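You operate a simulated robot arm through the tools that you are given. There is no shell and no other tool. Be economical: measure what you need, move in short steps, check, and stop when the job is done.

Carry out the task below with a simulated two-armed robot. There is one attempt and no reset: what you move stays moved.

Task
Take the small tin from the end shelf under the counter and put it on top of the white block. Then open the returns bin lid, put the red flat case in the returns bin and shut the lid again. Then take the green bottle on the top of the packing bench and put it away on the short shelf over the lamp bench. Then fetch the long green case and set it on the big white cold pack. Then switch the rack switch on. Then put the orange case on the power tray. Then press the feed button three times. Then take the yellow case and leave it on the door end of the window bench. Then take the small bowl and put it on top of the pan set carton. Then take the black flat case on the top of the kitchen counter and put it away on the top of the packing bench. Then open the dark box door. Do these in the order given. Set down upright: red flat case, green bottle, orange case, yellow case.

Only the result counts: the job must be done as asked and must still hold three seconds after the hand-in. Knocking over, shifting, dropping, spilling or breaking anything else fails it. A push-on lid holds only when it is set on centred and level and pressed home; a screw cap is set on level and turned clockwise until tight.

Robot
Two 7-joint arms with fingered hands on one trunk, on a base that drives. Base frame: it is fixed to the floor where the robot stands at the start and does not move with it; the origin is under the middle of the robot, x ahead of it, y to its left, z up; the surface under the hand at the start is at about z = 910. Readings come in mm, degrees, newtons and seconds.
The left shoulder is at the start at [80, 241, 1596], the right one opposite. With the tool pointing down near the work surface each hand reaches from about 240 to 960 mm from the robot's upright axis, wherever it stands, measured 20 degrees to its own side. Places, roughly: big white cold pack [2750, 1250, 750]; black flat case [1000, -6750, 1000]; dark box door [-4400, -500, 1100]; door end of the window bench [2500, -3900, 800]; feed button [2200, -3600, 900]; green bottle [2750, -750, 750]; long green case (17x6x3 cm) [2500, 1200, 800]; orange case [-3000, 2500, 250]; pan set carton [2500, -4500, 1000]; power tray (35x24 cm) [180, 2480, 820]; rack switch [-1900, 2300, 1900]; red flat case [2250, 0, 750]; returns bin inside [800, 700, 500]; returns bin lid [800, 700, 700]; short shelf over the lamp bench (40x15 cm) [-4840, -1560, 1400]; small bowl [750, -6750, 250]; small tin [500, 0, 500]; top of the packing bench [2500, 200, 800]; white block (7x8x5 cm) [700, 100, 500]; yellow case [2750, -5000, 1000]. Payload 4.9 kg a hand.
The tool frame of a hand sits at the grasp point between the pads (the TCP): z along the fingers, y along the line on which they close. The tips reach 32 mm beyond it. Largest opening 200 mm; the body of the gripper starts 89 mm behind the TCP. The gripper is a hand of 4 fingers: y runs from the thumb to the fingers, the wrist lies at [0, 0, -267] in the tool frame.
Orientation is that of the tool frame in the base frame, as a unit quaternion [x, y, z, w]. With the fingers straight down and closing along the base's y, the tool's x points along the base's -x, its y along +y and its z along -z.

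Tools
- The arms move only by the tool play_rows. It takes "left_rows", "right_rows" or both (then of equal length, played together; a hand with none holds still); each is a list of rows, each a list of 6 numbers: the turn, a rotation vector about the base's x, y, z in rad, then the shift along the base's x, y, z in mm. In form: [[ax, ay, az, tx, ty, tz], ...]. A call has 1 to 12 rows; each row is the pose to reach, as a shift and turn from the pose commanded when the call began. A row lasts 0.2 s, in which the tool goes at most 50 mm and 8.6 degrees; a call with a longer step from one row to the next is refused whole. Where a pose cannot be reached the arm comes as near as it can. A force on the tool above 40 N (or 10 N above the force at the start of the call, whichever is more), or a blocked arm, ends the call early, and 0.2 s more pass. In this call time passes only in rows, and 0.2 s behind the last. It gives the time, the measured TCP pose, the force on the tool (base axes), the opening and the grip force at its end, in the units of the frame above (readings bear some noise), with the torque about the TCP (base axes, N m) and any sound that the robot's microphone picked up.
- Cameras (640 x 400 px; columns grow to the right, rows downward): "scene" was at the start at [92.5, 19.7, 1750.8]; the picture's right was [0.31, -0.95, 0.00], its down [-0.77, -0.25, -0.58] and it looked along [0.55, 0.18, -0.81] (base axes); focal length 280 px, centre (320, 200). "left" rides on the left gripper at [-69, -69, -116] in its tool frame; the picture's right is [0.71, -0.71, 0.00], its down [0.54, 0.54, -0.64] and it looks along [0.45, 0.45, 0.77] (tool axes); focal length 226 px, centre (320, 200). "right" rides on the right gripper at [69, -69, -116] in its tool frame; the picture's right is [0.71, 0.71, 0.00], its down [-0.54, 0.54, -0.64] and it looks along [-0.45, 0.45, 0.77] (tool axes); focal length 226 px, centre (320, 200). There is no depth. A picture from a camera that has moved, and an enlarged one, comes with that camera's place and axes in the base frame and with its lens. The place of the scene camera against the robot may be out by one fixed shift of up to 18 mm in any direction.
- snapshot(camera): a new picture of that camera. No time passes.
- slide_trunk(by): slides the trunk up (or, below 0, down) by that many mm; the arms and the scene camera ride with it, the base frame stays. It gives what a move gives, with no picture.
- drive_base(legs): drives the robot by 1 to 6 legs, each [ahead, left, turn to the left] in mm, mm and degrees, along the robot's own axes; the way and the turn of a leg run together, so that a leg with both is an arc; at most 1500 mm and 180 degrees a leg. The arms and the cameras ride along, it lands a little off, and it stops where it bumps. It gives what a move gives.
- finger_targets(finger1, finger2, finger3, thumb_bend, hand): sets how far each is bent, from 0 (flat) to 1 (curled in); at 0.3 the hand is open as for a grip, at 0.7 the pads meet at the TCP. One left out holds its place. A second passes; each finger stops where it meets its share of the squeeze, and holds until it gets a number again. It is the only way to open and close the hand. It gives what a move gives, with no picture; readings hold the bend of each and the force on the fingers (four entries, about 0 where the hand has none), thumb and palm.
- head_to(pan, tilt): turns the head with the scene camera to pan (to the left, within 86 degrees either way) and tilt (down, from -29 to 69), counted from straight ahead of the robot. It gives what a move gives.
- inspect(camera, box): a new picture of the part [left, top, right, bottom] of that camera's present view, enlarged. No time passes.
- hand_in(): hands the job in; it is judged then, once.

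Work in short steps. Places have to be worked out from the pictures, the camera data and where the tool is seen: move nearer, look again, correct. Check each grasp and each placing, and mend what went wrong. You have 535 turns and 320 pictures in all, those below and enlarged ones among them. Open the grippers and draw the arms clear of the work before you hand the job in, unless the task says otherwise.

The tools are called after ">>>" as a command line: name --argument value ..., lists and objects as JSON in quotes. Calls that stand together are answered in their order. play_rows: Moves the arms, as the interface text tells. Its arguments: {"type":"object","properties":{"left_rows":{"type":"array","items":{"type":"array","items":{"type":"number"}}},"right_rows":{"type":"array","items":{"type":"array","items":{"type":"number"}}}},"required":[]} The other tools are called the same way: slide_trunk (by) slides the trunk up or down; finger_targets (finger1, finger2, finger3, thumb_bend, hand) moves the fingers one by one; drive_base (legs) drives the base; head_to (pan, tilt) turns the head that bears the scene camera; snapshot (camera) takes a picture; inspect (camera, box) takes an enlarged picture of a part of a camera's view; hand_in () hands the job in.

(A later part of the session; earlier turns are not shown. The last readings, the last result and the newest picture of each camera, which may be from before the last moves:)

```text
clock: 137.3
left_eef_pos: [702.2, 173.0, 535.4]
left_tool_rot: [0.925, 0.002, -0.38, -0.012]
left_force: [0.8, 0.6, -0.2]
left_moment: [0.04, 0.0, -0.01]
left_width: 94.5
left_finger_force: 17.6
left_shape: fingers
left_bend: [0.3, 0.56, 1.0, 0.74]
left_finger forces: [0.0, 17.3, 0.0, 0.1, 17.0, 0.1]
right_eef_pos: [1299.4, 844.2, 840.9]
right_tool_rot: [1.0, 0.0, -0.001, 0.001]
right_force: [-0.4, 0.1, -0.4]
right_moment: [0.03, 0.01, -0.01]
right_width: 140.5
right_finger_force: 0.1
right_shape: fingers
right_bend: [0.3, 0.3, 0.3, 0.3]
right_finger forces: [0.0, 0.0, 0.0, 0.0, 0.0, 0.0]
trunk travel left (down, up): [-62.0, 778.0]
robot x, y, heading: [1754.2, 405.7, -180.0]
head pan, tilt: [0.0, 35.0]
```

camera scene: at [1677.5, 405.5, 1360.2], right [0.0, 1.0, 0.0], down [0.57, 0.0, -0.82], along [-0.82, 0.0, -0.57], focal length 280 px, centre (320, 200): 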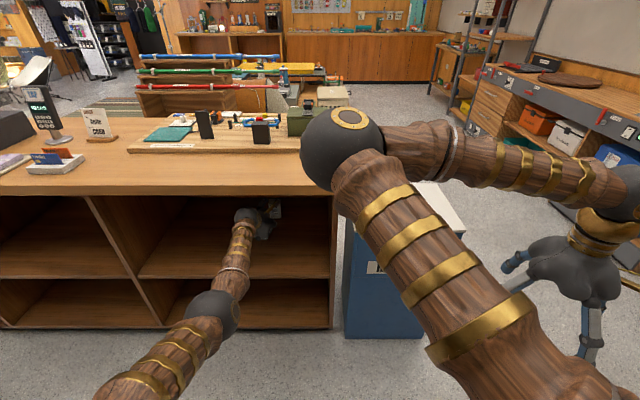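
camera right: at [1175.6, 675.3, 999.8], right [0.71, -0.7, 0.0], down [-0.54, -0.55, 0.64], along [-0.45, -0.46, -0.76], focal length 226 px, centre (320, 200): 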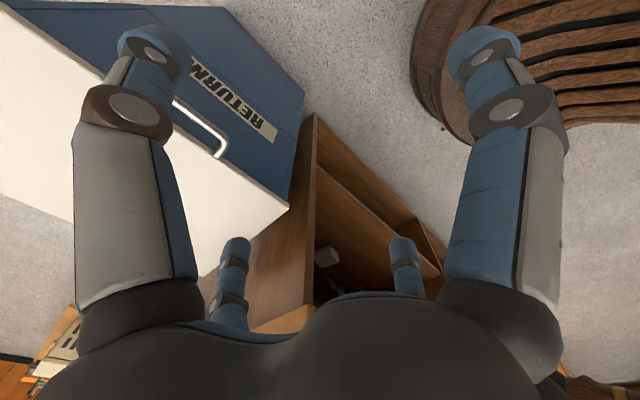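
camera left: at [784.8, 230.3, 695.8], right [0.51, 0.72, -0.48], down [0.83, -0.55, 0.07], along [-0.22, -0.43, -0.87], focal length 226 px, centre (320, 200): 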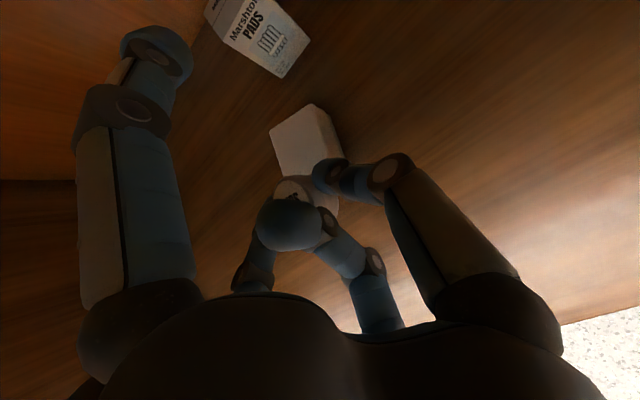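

No contact yet; I go down another 3 mm at a time.

>>> play_rows --left_rows '[[0, 0, 0, 0, 0, -1.5], [0, 0, 0, 0, 0, -3]]'

>>> play_rows --left_rows '[[0, 0, 0, 0, 0, -1.5], [0, 0, 0, 0, 0, -3]]'

>>> inspect --camera "left" --box '[200, 80, 420, 240]'

```text
clock: 137.9
left_eef_pos: [702.1, 172.9, 533.7]
left_tool_rot: [0.925, 0.002, -0.38, -0.012]
left_force: [1.0, 0.8, 2.4]
left_moment: [-0.1, 0.0, 0.0]
left_width: 94.5
left_finger_force: 16.5
left_shape: fingers
left_bend: [0.3, 0.56, 1.0, 0.74]
left_finger forces: [0.1, 16.9, 0.0, 0.0, 17.3, 0.0]
right_eef_pos: [1300.1, 844.6, 841.3]
right_tool_rot: [1.0, 0.0, -0.001, 0.0]
right_force: [0.2, 1.5, -0.3]
right_moment: [-0.01, -0.02, 0.0]
right_width: 140.2
right_finger_force: 0.1
right_shape: fingers
right_bend: [0.3, 0.3, 0.3, 0.3]
right_finger forces: [0.0, 0.0, 0.1, 0.0, 0.0, 0.0]
trunk travel left (down, up): [-62.0, 778.0]
robot x, y, heading: [1751.5, 403.9, -180.1]
head pan, tilt: [0.0, 35.0]
```

```text
clock: 138.5
left_eef_pos: [702.7, 173.0, 531.9]
left_tool_rot: [0.925, 0.002, -0.38, -0.011]
left_force: [0.7, 1.9, 4.0]
left_moment: [-0.2, 0.04, 0.05]
left_width: 94.5
left_finger_force: 16.8
left_shape: fingers
left_bend: [0.3, 0.56, 1.0, 0.74]
left_finger forces: [0.1, 16.1, 0.1, 0.0, 17.7, 0.0]
right_eef_pos: [1300.6, 844.9, 841.5]
right_tool_rot: [1.0, 0.0, -0.001, 0.001]
right_force: [-0.2, 0.2, -0.1]
right_moment: [0.02, 0.01, 0.0]
right_width: 140.2
right_finger_force: 0.1
right_shape: fingers
right_bend: [0.3, 0.3, 0.3, 0.3]
right_finger forces: [0.0, 0.0, 0.1, 0.0, 0.0, 0.0]
trunk travel left (down, up): [-62.0, 778.0]
robot x, y, heading: [1753.6, 407.4, -179.9]
head pan, tilt: [0.0, 35.0]
```

```text
2.50 times, centred on (310, 160) of left
camera zoom: at [735.2, 239.3, 663.7], right [0.51, 0.72, -0.48], down [0.83, -0.55, 0.06], along [-0.22, -0.43, -0.87], focal length 565 px, centre (345, 300)
```

zoom: 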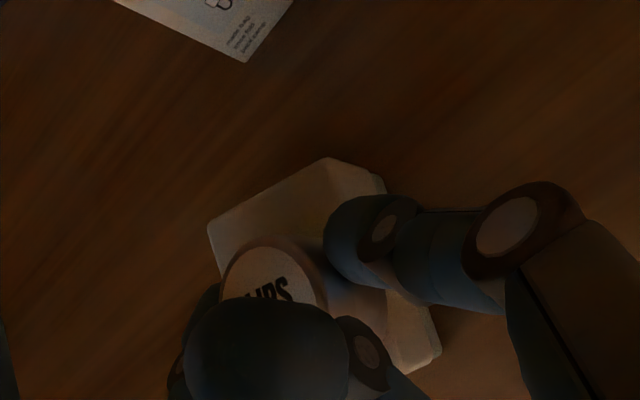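

Contact at about 4 N. I release gently: first slightly, then open.

>>> finger_targets --hand "left" --finger2 0.5 --thumb_bend 0.6

>>> inspect --camera "left" --box '[200, 80, 420, 240]'

```text
clock: 139.5
left_eef_pos: [703.3, 173.2, 530.8]
left_tool_rot: [0.925, 0.002, -0.38, -0.012]
left_force: [0.1, 0.2, 1.9]
left_moment: [-0.11, 0.05, 0.01]
left_width: 99.7
left_finger_force: 1.2
left_shape: fingers
left_bend: [0.3, 0.51, 1.0, 0.6]
left_finger forces: [0.0, 1.9, 0.0, 0.1, 0.1, 0.0]
right_eef_pos: [1300.9, 844.8, 840.8]
right_tool_rot: [1.0, 0.001, -0.001, 0.001]
right_force: [0.3, -0.8, -0.3]
right_moment: [0.0, 0.02, 0.0]
right_width: 140.4
right_finger_force: 0.1
right_shape: fingers
right_bend: [0.3, 0.3, 0.3, 0.3]
right_finger forces: [0.0, 0.0, 0.0, 0.0, 0.0, 0.0]
trunk travel left (down, up): [-62.0, 778.0]
robot x, y, heading: [1754.1, 411.3, -180.1]
head pan, tilt: [0.0, 35.0]
```

```text
2.50 times, centred on (310, 160) of left
camera zoom: at [735.2, 239.1, 662.5], right [0.51, 0.72, -0.48], down [0.83, -0.55, 0.07], along [-0.22, -0.43, -0.87], focal length 565 px, centre (345, 300)
```

zoom: 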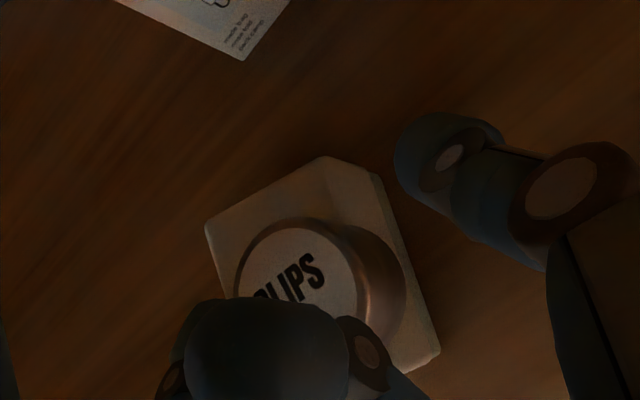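

The tin rests flat and centred on the block. I open fully, lift a little, and back out.

>>> finger_targets --hand "left" --finger2 0.3 --thumb_bend 0.3

>>> slide_trunk --by 25

>>> drive_base --legs '[[-130, 0, 0]]'

>>> snapshot --camera "scene"

>>> snapshot --camera "left"

```text
clock: 140.5
left_eef_pos: [702.1, 173.7, 529.6]
left_tool_rot: [0.925, 0.002, -0.38, -0.011]
left_force: [-0.1, 0.0, 0.1]
left_moment: [0.0, 0.01, -0.03]
left_width: 139.8
left_finger_force: 0.1
left_shape: fingers
left_bend: [0.3, 0.3, 1.0, 0.3]
left_finger forces: [0.0, 0.0, 0.0, 0.0, 0.1, 0.1]
right_eef_pos: [1299.0, 844.1, 840.7]
right_tool_rot: [1.0, 0.0, -0.001, 0.001]
right_force: [0.6, -1.4, 0.3]
right_moment: [-0.04, 0.0, 0.01]
right_width: 140.3
right_finger_force: 0.0
right_shape: fingers
right_bend: [0.3, 0.3, 0.3, 0.3]
right_finger forces: [0.1, 0.1, 0.0, 0.0, 0.1, 0.0]
trunk travel left (down, up): [-62.0, 778.0]
robot x, y, heading: [1752.9, 409.3, -180.1]
head pan, tilt: [0.0, 35.0]
```

```text
clock: 141.2
left_eef_pos: [702.4, 172.4, 555.1]
left_tool_rot: [0.926, 0.002, -0.378, -0.011]
left_force: [0.1, -0.3, -0.2]
left_moment: [-0.01, -0.02, -0.05]
left_width: 139.9
left_finger_force: 0.0
left_shape: fingers
left_bend: [0.3, 0.3, 1.0, 0.3]
left_finger forces: [0.0, 0.1, 0.0, 0.1, 0.0, 0.0]
right_eef_pos: [1300.6, 844.2, 866.2]
right_tool_rot: [1.0, 0.0, -0.001, 0.001]
right_force: [-0.6, -0.1, -0.5]
right_moment: [0.01, -0.01, 0.01]
right_width: 140.2
right_finger_force: 0.0
right_shape: fingers
right_bend: [0.3, 0.3, 0.3, 0.3]
right_finger forces: [0.0, 0.0, 0.0, 0.0, 0.0, 0.0]
trunk travel left (down, up): [-87.0, 753.0]
robot x, y, heading: [1750.0, 406.1, -180.0]
head pan, tilt: [0.0, 35.0]
```

```text
clock: 142.5
left_eef_pos: [830.7, 174.4, 555.5]
left_tool_rot: [0.925, 0.002, -0.38, -0.011]
left_force: [-0.1, 0.4, -0.2]
left_moment: [0.02, -0.03, -0.05]
left_width: 139.8
left_finger_force: 0.0
left_shape: fingers
left_bend: [0.3, 0.3, 1.0, 0.3]
left_finger forces: [0.0, 0.0, 0.0, 0.0, 0.1, 0.0]
right_eef_pos: [1430.4, 845.4, 864.9]
right_tool_rot: [1.0, 0.0, -0.001, 0.001]
right_force: [0.9, -0.2, 0.0]
right_moment: [-0.05, 0.03, 0.01]
right_width: 139.8
right_finger_force: 0.0
right_shape: fingers
right_bend: [0.3, 0.3, 0.3, 0.3]
right_finger forces: [0.1, 0.1, 0.0, 0.1, 0.0, 0.0]
trunk travel left (down, up): [-87.0, 753.0]
robot x, y, heading: [1876.5, 409.2, 179.8]
head pan, tilt: [0.0, 35.0]
```

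```text
247 pictures are left
camera scene: at [1755.6, 404.8, 1362.3], right [0.0, 1.0, 0.0], down [0.57, 0.0, -0.82], along [-0.82, 0.0, -0.57], focal length 280 px, centre (320, 200)
```

scene: 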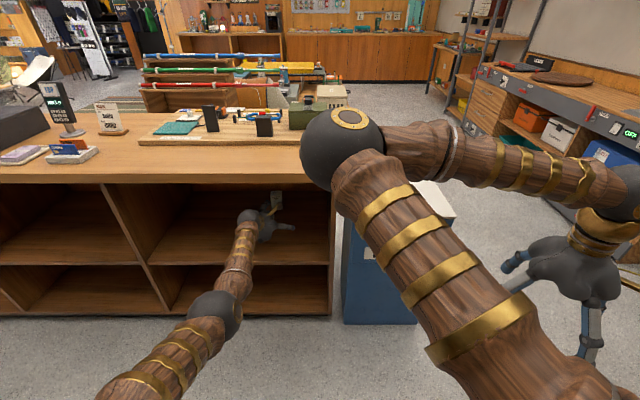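

```text
246 pictures are left
camera left: at [864.1, 240.5, 688.1], right [0.51, 0.71, -0.48], down [0.83, -0.55, 0.06], along [-0.22, -0.43, -0.87], focal length 226 px, centre (320, 200)
```

left: 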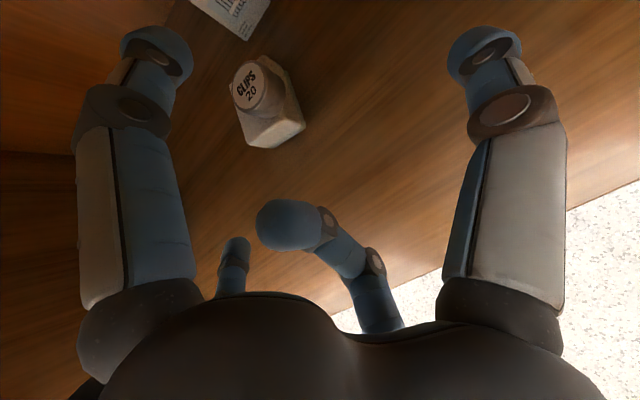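

Task 1 is done: the tin stands on the block. I now retract the left hand from the shelf into a normal pose and raise the trunk.

>>> play_rows --left_rows '[[0, 0, 0, 45, 0, 0], [0, 0, 0, 90, 0, 0], [0, 0, 0, 135, 0, 0], [0, -0.1, 0, 180, -10, 0], [0, -0.2, 0, 225, -20, 0], [0, -0.3, 0, 270, -30, 0], [0, -0.4, 0, 310, -40, 10], [0, -0.5, 0, 350, -50, 20], [0, -0.6, 0, 380, -60, 30], [0, -0.7, 0, 400, -70, 40], [0, -0.76, 0, 400, -80, 50]]'

>>> slide_trunk --by 400

>>> finger_targets --hand "left" --finger3 0.3

>>> head_to --pan -40 --tilt 45

>>> snapshot --camera "scene"

```text
clock: 144.9
left_eef_pos: [1193.9, 77.8, 629.1]
left_tool_rot: [0.997, 0.01, -0.076, 0.023]
left_force: [2.6, -3.7, -5.7]
left_moment: [0.31, 0.37, -0.06]
left_width: 140.2
left_finger_force: 0.1
left_shape: fingers
left_bend: [0.3, 0.3, 1.0, 0.3]
left_finger forces: [0.0, 0.0, 0.0, 0.0, 0.1, 0.0]
left hand out of reach, approached as far as the arm can: row 10, 11
right_eef_pos: [1427.4, 846.8, 865.5]
right_tool_rot: [1.0, 0.0, 0.0, 0.003]
right_force: [-0.6, 1.1, -0.9]
right_moment: [-0.15, 0.04, -0.01]
right_width: 140.2
right_finger_force: 0.0
right_shape: fingers
right_bend: [0.3, 0.3, 0.3, 0.3]
right_finger forces: [0.0, 0.1, 0.0, 0.1, 0.0, 0.1]
trunk travel left (down, up): [-87.0, 753.0]
robot x, y, heading: [1881.2, 405.1, 179.8]
head pan, tilt: [0.0, 35.0]
```

```text
clock: 148.8
left_eef_pos: [1197.4, 70.9, 1026.0]
left_tool_rot: [0.997, 0.019, -0.074, 0.017]
left_force: [0.4, -0.2, -0.3]
left_moment: [-0.02, 0.05, -0.01]
left_width: 140.3
left_finger_force: 0.1
left_shape: fingers
left_bend: [0.3, 0.3, 1.0, 0.3]
left_finger forces: [0.1, 0.0, 0.1, 0.0, 0.1, 0.0]
right_eef_pos: [1429.3, 845.4, 1266.2]
right_tool_rot: [1.0, 0.0, -0.001, 0.001]
right_force: [-0.3, -0.1, 0.3]
right_moment: [0.0, 0.02, -0.01]
right_width: 140.5
right_finger_force: 0.0
right_shape: fingers
right_bend: [0.3, 0.3, 0.3, 0.3]
right_finger forces: [0.1, 0.0, 0.0, 0.0, 0.0, 0.0]
trunk travel left (down, up): [-487.0, 353.0]
robot x, y, heading: [1877.8, 409.4, 179.6]
head pan, tilt: [0.0, 35.0]
```

```text
clock: 149.8
left_eef_pos: [1195.6, 71.3, 1026.0]
left_tool_rot: [0.997, 0.02, -0.075, 0.019]
left_force: [0.1, -0.3, 0.1]
left_moment: [-0.04, 0.01, -0.01]
left_width: 140.5
left_finger_force: 0.1
left_shape: fingers
left_bend: [0.3, 0.3, 0.3, 0.3]
left_finger forces: [0.0, 0.1, 0.1, 0.1, 0.0, 0.0]
right_eef_pos: [1428.8, 845.1, 1265.3]
right_tool_rot: [1.0, -0.001, -0.001, 0.001]
right_force: [-0.1, -0.1, 0.7]
right_moment: [-0.05, 0.01, -0.02]
right_width: 140.2
right_finger_force: 0.0
right_shape: fingers
right_bend: [0.3, 0.3, 0.3, 0.3]
right_finger forces: [0.0, 0.1, 0.0, 0.0, 0.1, 0.0]
trunk travel left (down, up): [-487.0, 353.0]
robot x, y, heading: [1880.4, 407.6, 180.2]
head pan, tilt: [0.0, 35.0]
```

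```text
clock: 150.8
left_eef_pos: [1196.6, 71.2, 1026.4]
left_tool_rot: [0.997, 0.019, -0.074, 0.018]
left_force: [0.7, 0.3, 0.8]
left_moment: [-0.03, 0.0, 0.02]
left_width: 140.2
left_finger_force: 0.0
left_shape: fingers
left_bend: [0.3, 0.3, 0.3, 0.3]
left_finger forces: [0.0, 0.0, 0.0, 0.0, 0.0, 0.0]
right_eef_pos: [1427.9, 844.2, 1267.1]
right_tool_rot: [1.0, 0.0, 0.0, 0.001]
right_force: [0.1, -0.2, -0.2]
right_moment: [0.02, -0.01, -0.02]
right_width: 140.5
right_finger_force: 0.0
right_shape: fingers
right_bend: [0.3, 0.3, 0.3, 0.3]
right_finger forces: [0.0, 0.0, 0.0, 0.0, 0.1, 0.0]
trunk travel left (down, up): [-487.0, 353.0]
robot x, y, heading: [1877.8, 411.3, 180.1]
head pan, tilt: [-40.0, 45.0]
```

```text
245 pictures are left
camera scene: at [1780.3, 457.0, 1747.5], right [0.64, 0.77, 0.0], down [0.54, -0.45, -0.71], along [-0.54, 0.45, -0.71], focal length 280 px, centre (320, 200)
```

scene: 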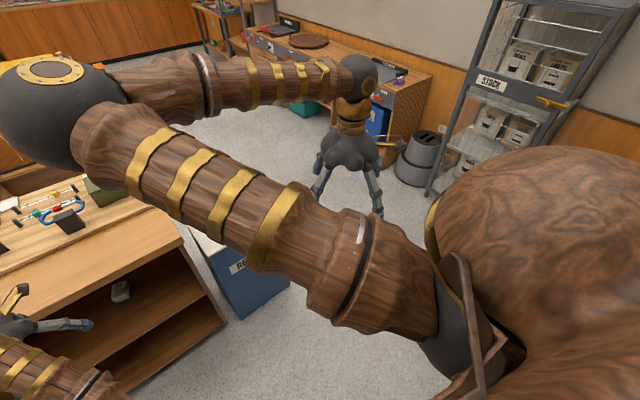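

The left arm is fine. I raise the trunk further, move mid-aisle and turn round to look at the packing bench for the red flat case.

>>> slide_trunk --by 300

>>> drive_base --legs '[[230, 0, 0], [0, 0, -180]]'

>>> head_to --pan 0 --tilt 50

>>> snapshot --camera "scene"

```text
clock: 153.8
left_eef_pos: [1197.1, 70.5, 1326.8]
left_tool_rot: [0.997, 0.019, -0.074, 0.018]
left_force: [-0.1, -0.5, -0.6]
left_moment: [0.03, -0.02, 0.0]
left_width: 140.5
left_finger_force: 0.1
left_shape: fingers
left_bend: [0.3, 0.3, 0.3, 0.3]
left_finger forces: [0.1, 0.1, 0.1, 0.0, 0.0, 0.0]
right_eef_pos: [1428.7, 845.1, 1566.1]
right_tool_rot: [1.0, 0.0, 0.0, 0.001]
right_force: [0.2, -0.4, -0.4]
right_moment: [0.01, 0.03, -0.01]
right_width: 140.4
right_finger_force: 0.0
right_shape: fingers
right_bend: [0.3, 0.3, 0.3, 0.3]
right_finger forces: [0.0, 0.0, 0.0, 0.0, 0.0, 0.1]
trunk travel left (down, up): [-787.0, 53.0]
robot x, y, heading: [1880.8, 405.3, 180.0]
head pan, tilt: [-40.0, 45.0]
```

```text
clock: 162.9
left_eef_pos: [2325.8, 756.6, 1325.9]
left_tool_rot: [-0.029, 0.997, 0.017, 0.074]
left_force: [-0.7, 0.3, -0.5]
left_moment: [0.0, -0.02, -0.01]
left_width: 140.3
left_finger_force: 0.2
left_shape: fingers
left_bend: [0.3, 0.3, 0.3, 0.3]
left_finger forces: [0.0, 0.0, 0.1, 0.1, 0.1, 0.1]
right_eef_pos: [2108.0, -21.3, 1566.4]
right_tool_rot: [-0.01, 1.0, 0.002, 0.001]
right_force: [-0.7, -0.8, -0.2]
right_moment: [0.02, -0.02, -0.01]
right_width: 140.1
right_finger_force: 0.1
right_shape: fingers
right_bend: [0.3, 0.3, 0.3, 0.3]
right_finger forces: [0.0, 0.0, 0.0, 0.0, 0.0, 0.0]
trunk travel left (down, up): [-787.0, 53.0]
robot x, y, heading: [1649.7, 407.2, 1.2]
head pan, tilt: [-40.0, 45.0]
```

```text
clock: 163.9
left_eef_pos: [2325.4, 757.4, 1326.0]
left_tool_rot: [-0.029, 0.997, 0.019, 0.075]
left_force: [0.0, 0.3, -0.3]
left_moment: [0.03, 0.0, 0.02]
left_width: 140.3
left_finger_force: 0.0
left_shape: fingers
left_bend: [0.3, 0.3, 0.3, 0.3]
left_finger forces: [0.0, 0.0, 0.0, 0.1, 0.0, 0.1]
right_eef_pos: [2107.7, -21.0, 1566.2]
right_tool_rot: [-0.011, 1.0, 0.0, 0.002]
right_force: [-0.6, 0.6, -0.3]
right_moment: [0.0, -0.01, 0.02]
right_width: 140.1
right_finger_force: 0.0
right_shape: fingers
right_bend: [0.3, 0.3, 0.3, 0.3]
right_finger forces: [0.0, 0.0, 0.0, 0.1, 0.1, 0.0]
trunk travel left (down, up): [-787.0, 53.0]
robot x, y, heading: [1648.6, 405.0, 1.3]
head pan, tilt: [0.0, 50.0]
```

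```text
244 pictures are left
camera scene: at [1749.6, 406.3, 2040.5], right [0.02, -1.0, 0.0], down [-0.77, -0.01, -0.64], along [0.64, 0.01, -0.77], focal length 280 px, centre (320, 200)
```

scene: 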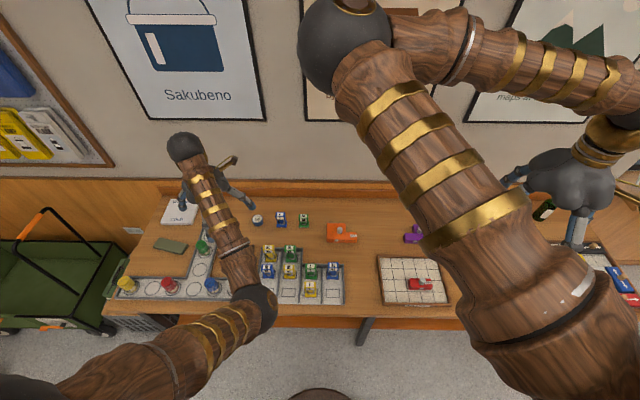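

A red object on the grid tray is near (2290, −40). I zoom on the bench.

>>> inspect --camera "scene" --box '[100, 190, 360, 330]'

>>> inspect --camera "scene" --box '[310, 200, 480, 320]'

```text
2.46 times, centred on (230, 260) of scene
camera zoom: at [1749.6, 406.3, 2040.5], right [0.02, -1.0, 0.0], down [-0.77, -0.01, -0.64], along [0.64, 0.01, -0.77], focal length 690 px, centre (542, 52)
```

zoom: 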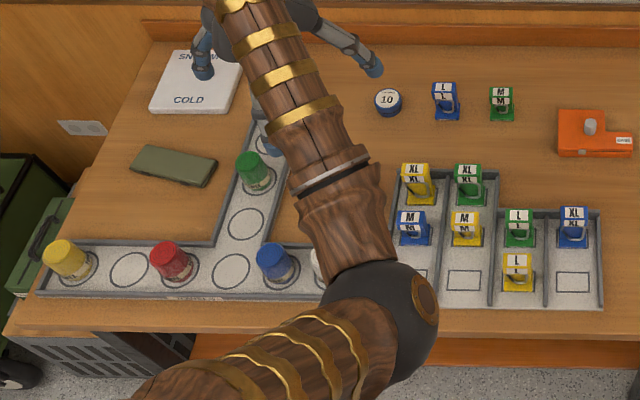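

```text
3.33 times, centred on (395, 260) of scene
camera zoom: at [1749.6, 406.3, 2040.5], right [0.02, -1.0, 0.0], down [-0.77, -0.01, -0.64], along [0.64, 0.01, -0.77], focal length 934 px, centre (70, 0)
```

zoom: 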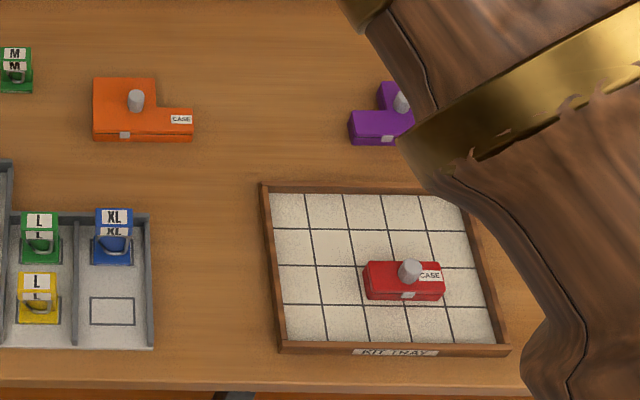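

The red flat case is the red CASE (with a grey knob) on the kit tray. I pull the left hand back, lower the trunk and strafe so the right shoulder faces it.

>>> play_rows --left_rows '[[0, 0, 0, -45, 15, 10], [0, 0, 0, -90, 30, 20], [0, 0, 0, -135, 45, 30], [0, 0, 0, -180, 60, 40], [0, 0, 0, -225, 75, 50], [0, 0, 0, -260, 90, 60]]'

>>> drive_base --legs '[[0, -230, -1.3]]'

>>> slide_trunk --by -390

>>> play_rows --right_rows '[[0, 0, 0, 20, 40, 0], [0, 0, 0, 40, 80, -10], [0, 0, 0, 60, 120, -30], [0, 0, 0, 80, 150, -60], [0, 0, 0, 100, 180, -100]]'

>>> snapshot --camera "scene"

>>> snapshot --camera "right"

```text
clock: 165.3
left_eef_pos: [2064.5, 848.1, 1386.3]
left_tool_rot: [-0.028, 0.997, 0.019, 0.075]
left_force: [-0.5, 0.3, -1.2]
left_moment: [0.02, -0.01, 0.01]
left_width: 140.3
left_finger_force: 0.0
left_shape: fingers
left_bend: [0.3, 0.3, 0.3, 0.3]
left_finger forces: [0.1, 0.0, 0.0, 0.0, 0.0, 0.0]
right_eef_pos: [2107.4, -20.7, 1566.5]
right_tool_rot: [-0.011, 1.0, 0.001, 0.001]
right_force: [-1.2, -0.1, 0.0]
right_moment: [-0.01, -0.01, -0.01]
right_width: 140.1
right_finger_force: 0.1
right_shape: fingers
right_bend: [0.3, 0.3, 0.3, 0.3]
right_finger forces: [0.0, 0.1, 0.0, 0.1, 0.1, 0.0]
trunk travel left (down, up): [-787.0, 53.0]
robot x, y, heading: [1646.6, 409.2, 1.1]
head pan, tilt: [0.0, 50.0]
```

```text
clock: 167.1
left_eef_pos: [2079.3, 612.3, 1383.8]
left_tool_rot: [-0.015, 0.997, 0.015, 0.074]
left_force: [-0.1, 0.5, -0.3]
left_moment: [-0.07, 0.0, 0.01]
left_width: 140.1
left_finger_force: 0.1
left_shape: fingers
left_bend: [0.3, 0.3, 0.3, 0.3]
left_finger forces: [0.1, 0.0, 0.0, 0.1, 0.0, 0.0]
right_eef_pos: [2098.8, -255.5, 1567.6]
right_tool_rot: [0.004, 1.0, -0.002, 0.0]
right_force: [-0.1, 0.7, 0.3]
right_moment: [-0.08, 0.0, 0.01]
right_width: 140.0
right_finger_force: 0.0
right_shape: fingers
right_bend: [0.3, 0.3, 0.3, 0.3]
right_finger forces: [0.0, 0.0, 0.0, 0.0, 0.0, 0.0]
trunk travel left (down, up): [-787.0, 53.0]
robot x, y, heading: [1651.6, 178.6, -0.7]
head pan, tilt: [0.0, 50.0]
```

```text
clock: 170.8
left_eef_pos: [2077.9, 606.5, 995.5]
left_tool_rot: [-0.016, 0.997, 0.017, 0.075]
left_force: [0.3, -0.1, 0.8]
left_moment: [0.03, -0.01, 0.03]
left_width: 140.2
left_finger_force: 0.0
left_shape: fingers
left_bend: [0.3, 0.3, 0.3, 0.3]
left_finger forces: [0.1, 0.0, 0.0, 0.1, 0.0, 0.2]
right_eef_pos: [2097.7, -262.2, 1176.0]
right_tool_rot: [0.003, 1.0, 0.0, 0.0]
right_force: [-0.8, 0.1, -0.2]
right_moment: [0.02, 0.0, 0.0]
right_width: 140.3
right_finger_force: 0.0
right_shape: fingers
right_bend: [0.3, 0.3, 0.3, 0.3]
right_finger forces: [0.0, 0.0, 0.1, 0.0, 0.1, 0.1]
trunk travel left (down, up): [-397.0, 443.0]
robot x, y, heading: [1649.5, 178.7, -0.7]
head pan, tilt: [0.0, 50.0]
```

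```text
refused: row 5 steps farther than a row can; nothing moved
```

```text
241 pictures are left
camera scene: at [1750.5, 174.6, 1650.6], right [-0.01, -1.0, 0.0], down [-0.77, 0.01, -0.64], along [0.64, -0.01, -0.77], focal length 280 px, centre (320, 200)
```

scene: 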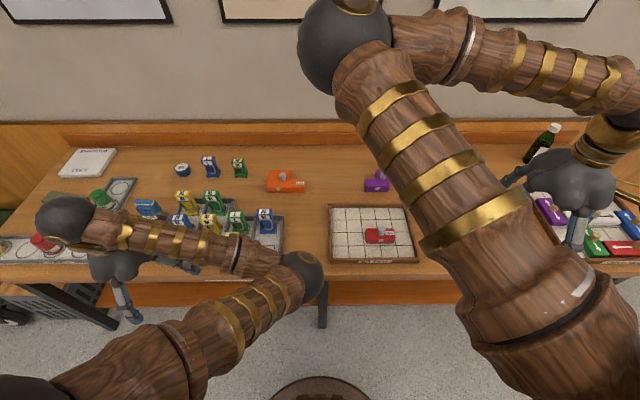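

```text
240 pictures are left
camera right: at [2029.2, -330.4, 1292.1], right [-0.7, 0.71, 0.0], down [0.55, 0.54, 0.64], along [0.46, 0.45, -0.76], focal length 226 px, centre (320, 200)
```

right: 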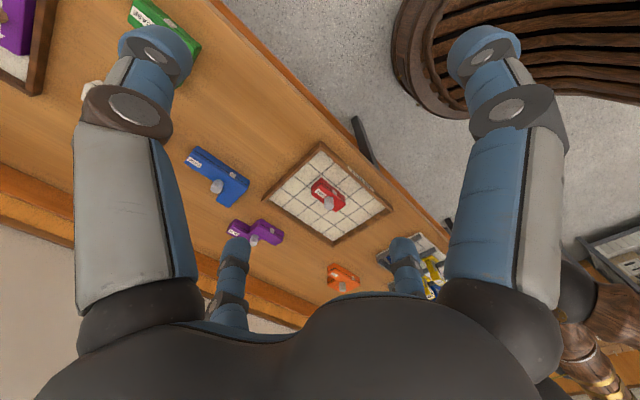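

The red case is about (2305, −40). I move the right hand over it in shorter steps and look again.

>>> play_rows --right_rows '[[0, 0, 0, 25, 35, 0], [0, 0, 0, 50, 70, -10], [0, 0, 0, 75, 105, -25], [0, 0, 0, 100, 140, -40], [0, 0, 0, 130, 170, -60], [0, 0, 0, 160, 200, -80], [0, 0, 0, 190, 220, -110], [0, 0, 0, 205, 225, -150], [0, 0, 0, 205, 225, -195]]'

>>> snapshot --camera "right"

```text
clock: 172.8
left_eef_pos: [2078.3, 606.5, 996.6]
left_tool_rot: [-0.016, 0.997, 0.017, 0.074]
left_force: [0.5, 0.2, 0.3]
left_moment: [0.0, 0.0, 0.01]
left_width: 140.0
left_finger_force: 0.1
left_shape: fingers
left_bend: [0.3, 0.3, 0.3, 0.3]
left_finger forces: [0.1, 0.0, 0.0, 0.1, 0.1, 0.0]
right_eef_pos: [2302.9, -37.7, 980.5]
right_tool_rot: [0.004, 1.0, 0.001, 0.0]
right_force: [0.2, 0.2, -0.3]
right_moment: [0.01, 0.02, 0.03]
right_width: 140.3
right_finger_force: 0.0
right_shape: fingers
right_bend: [0.3, 0.3, 0.3, 0.3]
right_finger forces: [0.0, 0.0, 0.0, 0.0, 0.0, 0.0]
trunk travel left (down, up): [-397.0, 443.0]
robot x, y, heading: [1652.5, 179.9, -0.4]
head pan, tilt: [0.0, 50.0]
```

```text
239 pictures are left
camera right: at [2235.4, -106.0, 1096.5], right [-0.7, 0.71, 0.0], down [0.55, 0.54, 0.64], along [0.46, 0.45, -0.76], focal length 226 px, centre (320, 200)
```

right: 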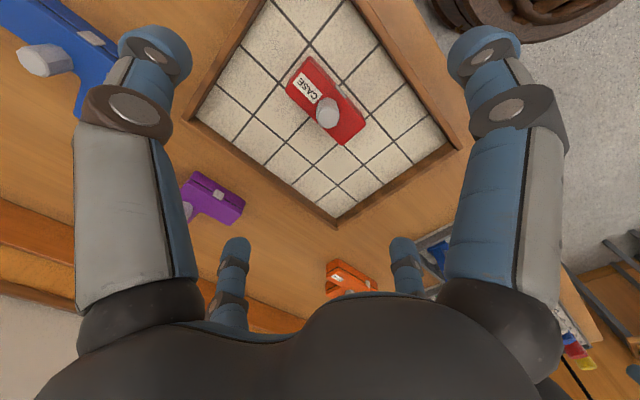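

Triangulation: the case is at about (2291, −43), its top near z 812, long axis along y. I'll grip its narrow width with fingers 1 and 3 (along x), pre-bent to stay inside the tray rim.

>>> finger_targets --hand "right" --finger1 0.45 --finger2 0.38 --finger3 0.45 --thumb_bend 0.38

>>> play_rows --right_rows '[[0, 0, 0, -6, -3, -40], [0, 0, 0, -12, -6, -80], [0, 0, 0, -12, -6, -110]]'

>>> snapshot --camera "right"

>>> inspect --camera "scene" --box '[300, 140, 500, 265]'

```text
clock: 173.8
left_eef_pos: [2079.0, 606.6, 995.0]
left_tool_rot: [-0.016, 0.997, 0.018, 0.074]
left_force: [-0.4, 0.1, 0.0]
left_moment: [0.0, 0.0, -0.01]
left_width: 140.1
left_finger_force: 0.1
left_shape: fingers
left_bend: [0.3, 0.3, 0.3, 0.3]
left_finger forces: [0.1, 0.1, 0.0, 0.1, 0.1, 0.0]
right_eef_pos: [2303.2, -36.8, 980.1]
right_tool_rot: [0.004, 1.0, 0.001, 0.001]
right_force: [-0.2, -0.3, 0.4]
right_moment: [0.01, -0.02, 0.02]
right_width: 100.9
right_finger_force: 0.0
right_shape: fingers
right_bend: [0.45, 0.38, 0.45, 0.38]
right_finger forces: [0.0, 0.0, 0.0, 0.1, 0.0, 0.0]
trunk travel left (down, up): [-397.0, 443.0]
robot x, y, heading: [1646.2, 176.9, -0.7]
head pan, tilt: [0.0, 50.0]
```

```text
clock: 174.6
left_eef_pos: [2077.5, 607.1, 996.0]
left_tool_rot: [-0.016, 0.997, 0.017, 0.074]
left_force: [0.4, 0.7, 0.0]
left_moment: [-0.02, 0.01, 0.0]
left_width: 140.5
left_finger_force: 0.0
left_shape: fingers
left_bend: [0.3, 0.3, 0.3, 0.3]
left_finger forces: [0.0, 0.0, 0.0, 0.0, 0.0, 0.0]
right_eef_pos: [2290.9, -43.7, 870.8]
right_tool_rot: [0.005, 1.0, 0.001, 0.001]
right_force: [-0.5, -0.1, -0.9]
right_moment: [0.0, 0.01, 0.0]
right_width: 101.1
right_finger_force: 0.1
right_shape: fingers
right_bend: [0.45, 0.38, 0.45, 0.38]
right_finger forces: [0.0, 0.0, 0.1, 0.0, 0.1, 0.1]
trunk travel left (down, up): [-397.0, 443.0]
robot x, y, heading: [1650.1, 180.4, -0.6]
head pan, tilt: [0.0, 50.0]
```

```text
238 pictures are left
camera right: at [2222.3, -112.3, 986.8], right [-0.7, 0.71, 0.0], down [0.55, 0.54, 0.65], along [0.46, 0.45, -0.76], focal length 226 px, centre (320, 200)
```

right: 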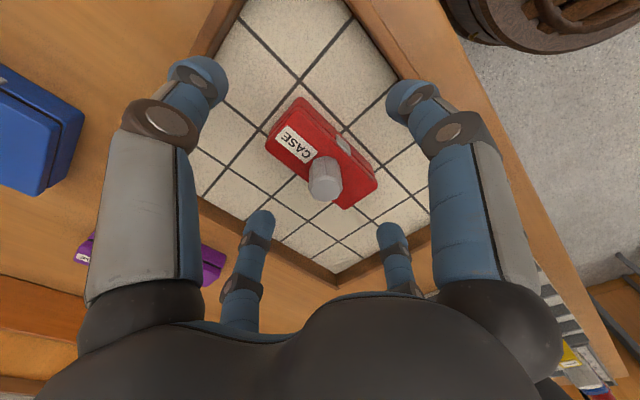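

```text
3.20 times, centred on (400, 202) of scene
camera zoom: at [1751.1, 174.5, 1650.6], right [-0.01, -1.0, 0.0], down [-0.77, 0.01, -0.64], along [0.64, -0.01, -0.77], focal length 897 px, centre (64, 192)
```

zoom: 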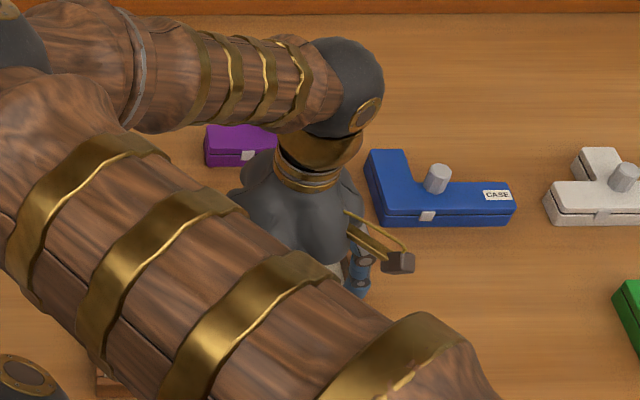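

The case is centred under the hand within 5 mm, top near z 800. I lower to z≈816 and check.

>>> play_rows --right_rows '[[0, 0, 0, 0, 5, -25], [0, 0, 0, 0, 5, -45], [0, 0, 0, 0, 5, -55]]'

>>> snapshot --camera "right"

```text
clock: 175.3
left_eef_pos: [2077.7, 608.2, 996.6]
left_tool_rot: [-0.016, 0.997, 0.016, 0.075]
left_force: [0.0, 0.8, -0.1]
left_moment: [0.01, -0.02, 0.0]
left_width: 140.3
left_finger_force: 0.0
left_shape: fingers
left_bend: [0.3, 0.3, 0.3, 0.3]
left_finger forces: [0.0, 0.0, 0.0, 0.0, 0.1, 0.1]
right_eef_pos: [2293.3, -38.5, 830.2]
right_tool_rot: [0.003, 1.0, 0.0, 0.006]
right_force: [1.0, -0.2, 16.6]
right_moment: [0.02, 1.26, -0.02]
right_width: 102.3
right_finger_force: 8.2
right_shape: fingers
right_bend: [0.44, 0.38, 0.45, 0.38]
right_finger forces: [16.4, 0.1, 0.1, 0.0, 0.0, 0.0]
trunk travel left (down, up): [-397.0, 443.0]
robot x, y, heading: [1646.6, 177.3, -0.4]
head pan, tilt: [0.0, 50.0]
stopped in row 3 (right hand): the force on the tool passed its limit at 52 N (the readings are from after the stop); the commanded pose is now the measured one
```

```text
236 pictures are left
camera right: at [2224.6, -106.6, 945.6], right [-0.7, 0.71, -0.01], down [0.54, 0.54, 0.65], along [0.47, 0.45, -0.76], focal length 226 px, centre (320, 200)
```

right: 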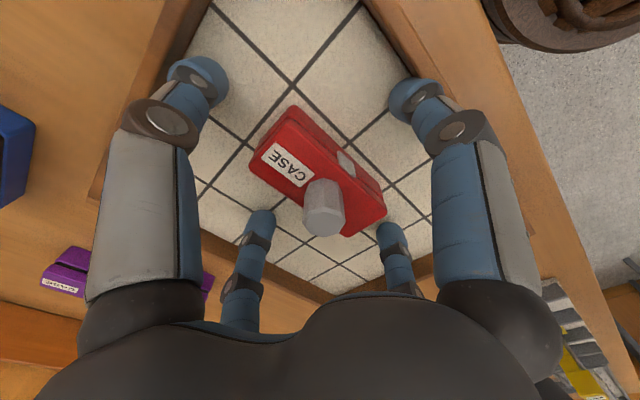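

Finger1 came down on the near rim. I lift 20 mm, bend fingers 1 and 3 closer to the case, and lower again.

>>> play_rows --right_rows '[[0, 0, 0, 0, 0, 20]]'

>>> finger_targets --hand "right" --finger1 0.54 --finger3 0.54

>>> snapshot --camera "right"

```text
clock: 175.7
left_eef_pos: [2077.9, 606.8, 995.4]
left_tool_rot: [-0.016, 0.997, 0.017, 0.075]
left_force: [0.8, -0.3, 0.4]
left_moment: [0.01, -0.06, -0.01]
left_width: 140.2
left_finger_force: 0.0
left_shape: fingers
left_bend: [0.3, 0.3, 0.3, 0.3]
left_finger forces: [0.1, 0.0, 0.0, 0.0, 0.0, 0.1]
right_eef_pos: [2294.2, -37.6, 847.7]
right_tool_rot: [0.003, 1.0, 0.001, 0.004]
right_force: [-0.7, 0.2, 0.3]
right_moment: [0.03, 0.01, -0.03]
right_width: 101.1
right_finger_force: 0.1
right_shape: fingers
right_bend: [0.45, 0.38, 0.45, 0.38]
right_finger forces: [0.0, 0.0, 0.0, 0.1, 0.1, 0.0]
trunk travel left (down, up): [-397.0, 443.0]
robot x, y, heading: [1652.0, 176.0, -0.8]
head pan, tilt: [0.0, 50.0]
```

```text
clock: 176.7
left_eef_pos: [2078.7, 606.0, 996.7]
left_tool_rot: [-0.016, 0.997, 0.018, 0.074]
left_force: [0.1, -0.1, -0.5]
left_moment: [-0.01, 0.0, 0.0]
left_width: 140.1
left_finger_force: 0.0
left_shape: fingers
left_bend: [0.3, 0.3, 0.3, 0.3]
left_finger forces: [0.1, 0.0, 0.1, 0.0, 0.1, 0.0]
right_eef_pos: [2294.5, -39.5, 847.9]
right_tool_rot: [0.003, 1.0, 0.001, 0.004]
right_force: [-0.1, 0.7, 1.0]
right_moment: [0.01, -0.02, -0.01]
right_width: 88.0
right_finger_force: 0.1
right_shape: fingers
right_bend: [0.54, 0.38, 0.54, 0.38]
right_finger forces: [0.1, 0.0, 0.0, 0.1, 0.0, 0.1]
trunk travel left (down, up): [-397.0, 443.0]
robot x, y, heading: [1652.2, 176.1, -0.6]
head pan, tilt: [0.0, 50.0]
```

```text
235 pictures are left
camera right: at [2225.1, -106.9, 963.2], right [-0.7, 0.71, 0.0], down [0.54, 0.54, 0.65], along [0.46, 0.45, -0.76], focal length 226 px, centre (320, 200)
```

right: 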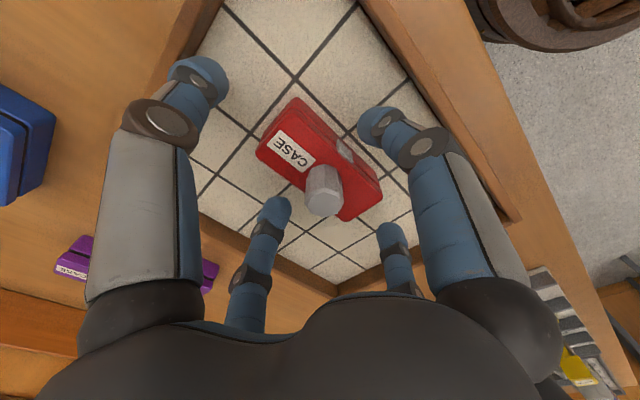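

Finger1 now fits between case and rim. I lower 30 mm.

>>> play_rows --right_rows '[[0, 0, 0, -1, 0, -15], [0, 0, 0, -2, 0, -25], [0, 0, 0, -2, 0, -32]]'

>>> snapshot --camera "right"

```text
clock: 177.3
left_eef_pos: [2075.4, 607.0, 997.0]
left_tool_rot: [-0.014, 0.997, 0.017, 0.075]
left_force: [0.0, 0.5, 0.4]
left_moment: [-0.02, -0.01, 0.01]
left_width: 139.9
left_finger_force: 0.1
left_shape: fingers
left_bend: [0.3, 0.3, 0.3, 0.3]
left_finger forces: [0.0, 0.1, 0.0, 0.0, 0.0, 0.0]
right_eef_pos: [2294.8, -40.9, 831.3]
right_tool_rot: [0.004, 1.0, -0.001, 0.007]
right_force: [-3.7, 1.4, 22.2]
right_moment: [0.04, 1.29, -0.02]
right_width: 89.1
right_finger_force: 11.5
right_shape: fingers
right_bend: [0.53, 0.38, 0.54, 0.38]
right_finger forces: [21.7, 0.0, 0.0, 0.0, 0.0, 0.1]
trunk travel left (down, up): [-397.0, 443.0]
robot x, y, heading: [1650.8, 182.5, -0.6]
head pan, tilt: [0.0, 50.0]
stopped in row 2 (right hand): the force on the tool passed its limit at 48 N (the readings are from after the stop); the commanded pose is now the measured one
```

```text
234 pictures are left
camera right: at [2224.2, -108.0, 946.8], right [-0.7, 0.71, -0.01], down [0.54, 0.54, 0.65], along [0.47, 0.45, -0.76], focal length 226 px, centre (320, 200)
```

right: 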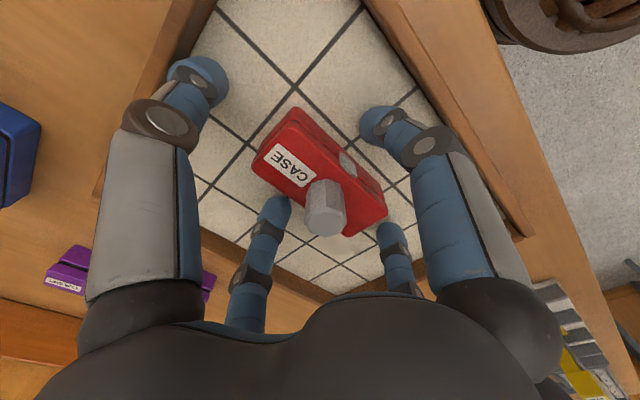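

The finger meets something at the tray's near side before reaching low enough, so I grip the grey knob on the case top instead. I lift to z≈860 and bring all four fingers in.

>>> play_rows --right_rows '[[0, 0, 0, 0, 3, 28]]'

>>> finger_targets --hand "right" --finger1 0.6 --finger2 0.6 --finger3 0.6 --thumb_bend 0.6

>>> snapshot --camera "right"

```text
clock: 177.7
left_eef_pos: [2078.5, 606.3, 995.5]
left_tool_rot: [-0.015, 0.997, 0.016, 0.075]
left_force: [-0.2, 0.1, -0.3]
left_moment: [-0.01, -0.01, 0.0]
left_width: 140.1
left_finger_force: 0.1
left_shape: fingers
left_bend: [0.3, 0.3, 0.3, 0.3]
left_finger forces: [0.0, 0.1, 0.1, 0.0, 0.1, 0.0]
right_eef_pos: [2294.8, -36.4, 856.8]
right_tool_rot: [0.004, 1.0, 0.001, 0.005]
right_force: [0.3, 0.0, 0.2]
right_moment: [0.0, 0.01, 0.01]
right_width: 88.1
right_finger_force: 0.0
right_shape: fingers
right_bend: [0.54, 0.38, 0.54, 0.38]
right_finger forces: [0.1, 0.0, 0.1, 0.1, 0.0, 0.0]
trunk travel left (down, up): [-397.0, 443.0]
robot x, y, heading: [1652.4, 177.6, -0.5]
head pan, tilt: [0.0, 50.0]
```

```text
clock: 178.7
left_eef_pos: [2077.8, 606.6, 996.7]
left_tool_rot: [-0.015, 0.997, 0.018, 0.075]
left_force: [0.4, -0.9, 0.3]
left_moment: [0.01, -0.01, 0.03]
left_width: 140.2
left_finger_force: 0.1
left_shape: fingers
left_bend: [0.3, 0.3, 0.3, 0.3]
left_finger forces: [0.0, 0.0, 0.0, 0.1, 0.0, 0.0]
right_eef_pos: [2295.3, -37.7, 857.8]
right_tool_rot: [0.003, 1.0, 0.0, 0.005]
right_force: [-0.1, -2.4, 7.4]
right_moment: [-0.04, 0.01, 0.03]
right_width: 47.2
right_finger_force: 12.0
right_shape: fingers
right_bend: [0.6, 0.51, 0.6, 0.55]
right_finger forces: [0.0, 10.2, 0.0, 0.1, 13.4, 0.0]
trunk travel left (down, up): [-397.0, 443.0]
robot x, y, heading: [1648.0, 175.7, -0.2]
head pan, tilt: [0.0, 50.0]
```

```text
233 pictures are left
camera right: at [2224.9, -105.6, 972.8], right [-0.7, 0.71, -0.01], down [0.54, 0.54, 0.65], along [0.47, 0.45, -0.76], focal length 226 px, centre (320, 200)
```

right: 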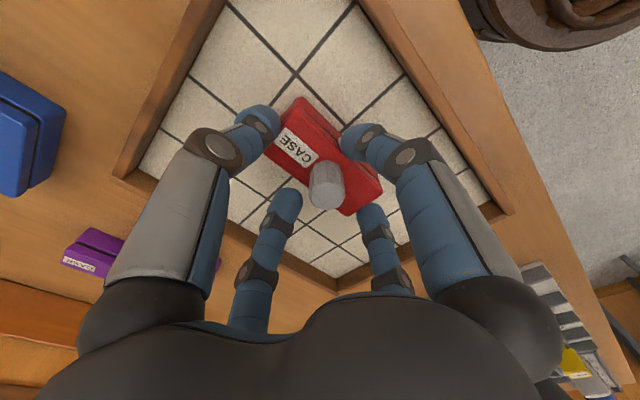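

The thumb and finger2 met the case's ends – so its top is nearer z 830. I open slightly, go down 16 mm, and then close all four fingers round the case.

>>> finger_targets --hand "right" --finger1 0.56 --finger2 0.44 --finger3 0.56 --thumb_bend 0.46

>>> play_rows --right_rows '[[0, 0, 0, -3, 0, -8], [0, 0, 0, -5, 0, -15]]'

>>> snapshot --camera "right"

```text
clock: 179.7
left_eef_pos: [2079.0, 607.1, 995.6]
left_tool_rot: [-0.015, 0.997, 0.018, 0.074]
left_force: [0.4, 0.4, -0.2]
left_moment: [0.02, -0.01, -0.04]
left_width: 140.0
left_finger_force: 0.2
left_shape: fingers
left_bend: [0.3, 0.3, 0.3, 0.3]
left_finger forces: [0.0, 0.0, 0.0, 0.1, 0.0, 0.0]
right_eef_pos: [2294.9, -36.8, 856.7]
right_tool_rot: [0.004, 1.0, 0.0, 0.005]
right_force: [0.0, -0.2, -0.3]
right_moment: [0.01, -0.02, 0.04]
right_width: 67.4
right_finger_force: 0.0
right_shape: fingers
right_bend: [0.56, 0.44, 0.56, 0.46]
right_finger forces: [0.0, 0.1, 0.0, 0.0, 0.1, 0.1]
trunk travel left (down, up): [-397.0, 443.0]
robot x, y, heading: [1650.5, 175.5, -0.5]
head pan, tilt: [0.0, 50.0]
```

```text
clock: 180.3
left_eef_pos: [2079.3, 606.5, 997.0]
left_tool_rot: [-0.016, 0.997, 0.017, 0.074]
left_force: [0.4, 0.0, -0.6]
left_moment: [0.01, 0.02, -0.01]
left_width: 140.5
left_finger_force: 0.0
left_shape: fingers
left_bend: [0.3, 0.3, 0.3, 0.3]
left_finger forces: [0.0, 0.0, 0.1, 0.0, 0.1, 0.0]
right_eef_pos: [2289.9, -36.3, 841.7]
right_tool_rot: [0.004, 1.0, 0.0, 0.005]
right_force: [-0.5, -0.1, 0.7]
right_moment: [0.03, -0.01, -0.02]
right_width: 67.5
right_finger_force: 0.1
right_shape: fingers
right_bend: [0.56, 0.44, 0.56, 0.46]
right_finger forces: [0.0, 0.0, 0.0, 0.0, 0.0, 0.0]
trunk travel left (down, up): [-397.0, 443.0]
robot x, y, heading: [1651.2, 178.2, -0.4]
head pan, tilt: [0.0, 50.0]
```

```text
232 pictures are left
camera right: at [2220.0, -105.2, 957.2], right [-0.7, 0.71, -0.01], down [0.54, 0.54, 0.65], along [0.47, 0.45, -0.76], focal length 226 px, centre (320, 200)
```

right: 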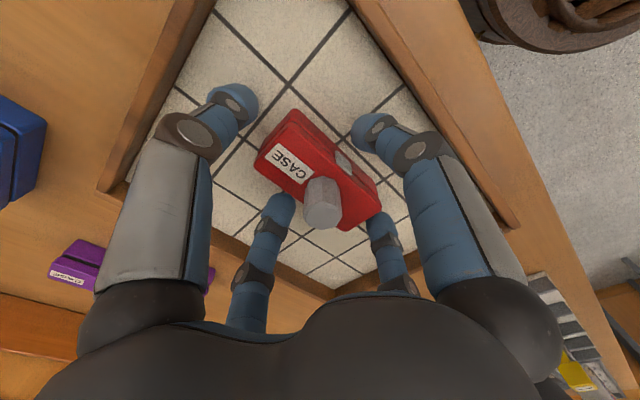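

The fingers straddle the case all round. I close all four.

>>> finger_targets --hand "right" --finger1 0.75 --finger2 0.7 --finger3 0.75 --thumb_bend 0.7

>>> snapshot --camera "right"

```text
clock: 181.3
left_eef_pos: [2078.5, 605.7, 994.9]
left_tool_rot: [-0.015, 0.997, 0.018, 0.075]
left_force: [-0.5, -0.2, 0.3]
left_moment: [-0.01, -0.02, -0.03]
left_width: 140.1
left_finger_force: 0.1
left_shape: fingers
left_bend: [0.3, 0.3, 0.3, 0.3]
left_finger forces: [0.0, 0.1, 0.0, 0.0, 0.0, 0.0]
right_eef_pos: [2290.1, -37.1, 842.2]
right_tool_rot: [0.003, 1.0, 0.0, 0.006]
right_force: [0.7, -0.6, 2.4]
right_moment: [0.06, 0.03, 0.01]
right_width: 43.4
right_finger_force: 26.4
right_shape: fingers
right_bend: [0.63, 0.49, 0.63, 0.58]
right_finger forces: [8.3, 12.2, 8.2, 0.1, 22.7, 0.0]
trunk travel left (down, up): [-397.0, 443.0]
robot x, y, heading: [1649.9, 176.6, -0.5]
head pan, tilt: [0.0, 50.0]
```

```text
231 pictures are left
camera right: at [2220.0, -105.2, 957.6], right [-0.7, 0.71, -0.01], down [0.54, 0.54, 0.65], along [0.47, 0.45, -0.76], focal length 226 px, centre (320, 200)
```

right: 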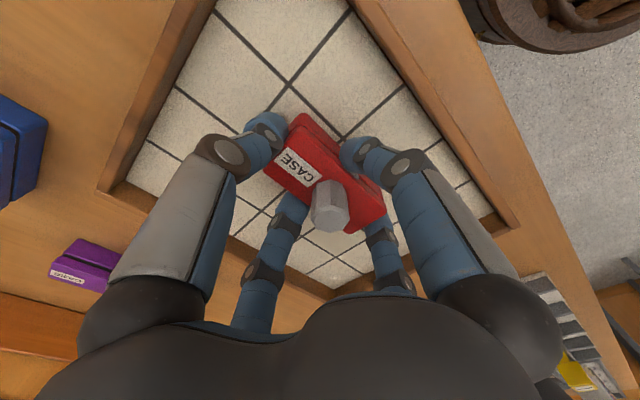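

All four fingers hold the case. I lift it straight up 150 mm and check.

>>> play_rows --right_rows '[[0, 0, 0, 0, 0, 15], [0, 0, 0, 0, 0, 40], [0, 0, 0, 0, 0, 80], [0, 0, 0, 0, 0, 120], [0, 0, 0, -20, 0, 160], [0, 0, 0, -50, 0, 195]]'

>>> snapshot --camera "right"

>>> snapshot --camera "scene"

```text
clock: 182.7
left_eef_pos: [2077.2, 607.5, 995.6]
left_tool_rot: [-0.015, 0.997, 0.017, 0.075]
left_force: [-0.9, 0.1, -0.6]
left_moment: [-0.01, -0.02, -0.01]
left_width: 140.2
left_finger_force: 0.1
left_shape: fingers
left_bend: [0.3, 0.3, 0.3, 0.3]
left_finger forces: [0.0, 0.0, 0.1, 0.1, 0.0, 0.0]
right_eef_pos: [2237.3, -37.9, 1038.8]
right_tool_rot: [0.003, 1.0, 0.0, 0.006]
right_force: [0.1, -0.5, -1.4]
right_moment: [-0.04, -0.06, 0.0]
right_width: 42.8
right_finger_force: 25.0
right_shape: fingers
right_bend: [0.63, 0.49, 0.63, 0.58]
right_finger forces: [7.8, 12.4, 8.3, 0.1, 22.1, 0.0]
trunk travel left (down, up): [-397.0, 443.0]
robot x, y, heading: [1651.8, 176.8, -0.6]
head pan, tilt: [0.0, 50.0]
```

```text
230 pictures are left
camera right: at [2167.3, -105.7, 1153.4], right [-0.7, 0.71, -0.01], down [0.54, 0.54, 0.65], along [0.47, 0.45, -0.76], focal length 226 px, centre (320, 200)
```

right: 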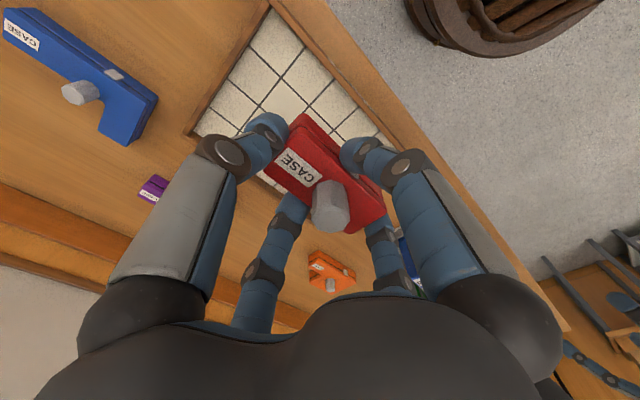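

```text
229 pictures are left
camera scene: at [1748.1, 175.1, 1650.6], right [-0.01, -1.0, 0.0], down [-0.77, 0.01, -0.64], along [0.64, -0.01, -0.77], focal length 280 px, centre (320, 200)
```

scene: 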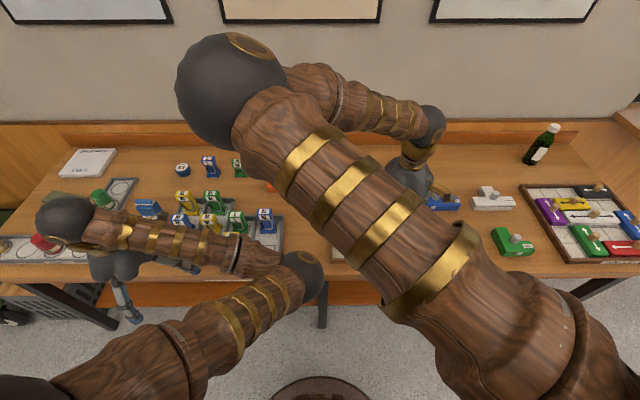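

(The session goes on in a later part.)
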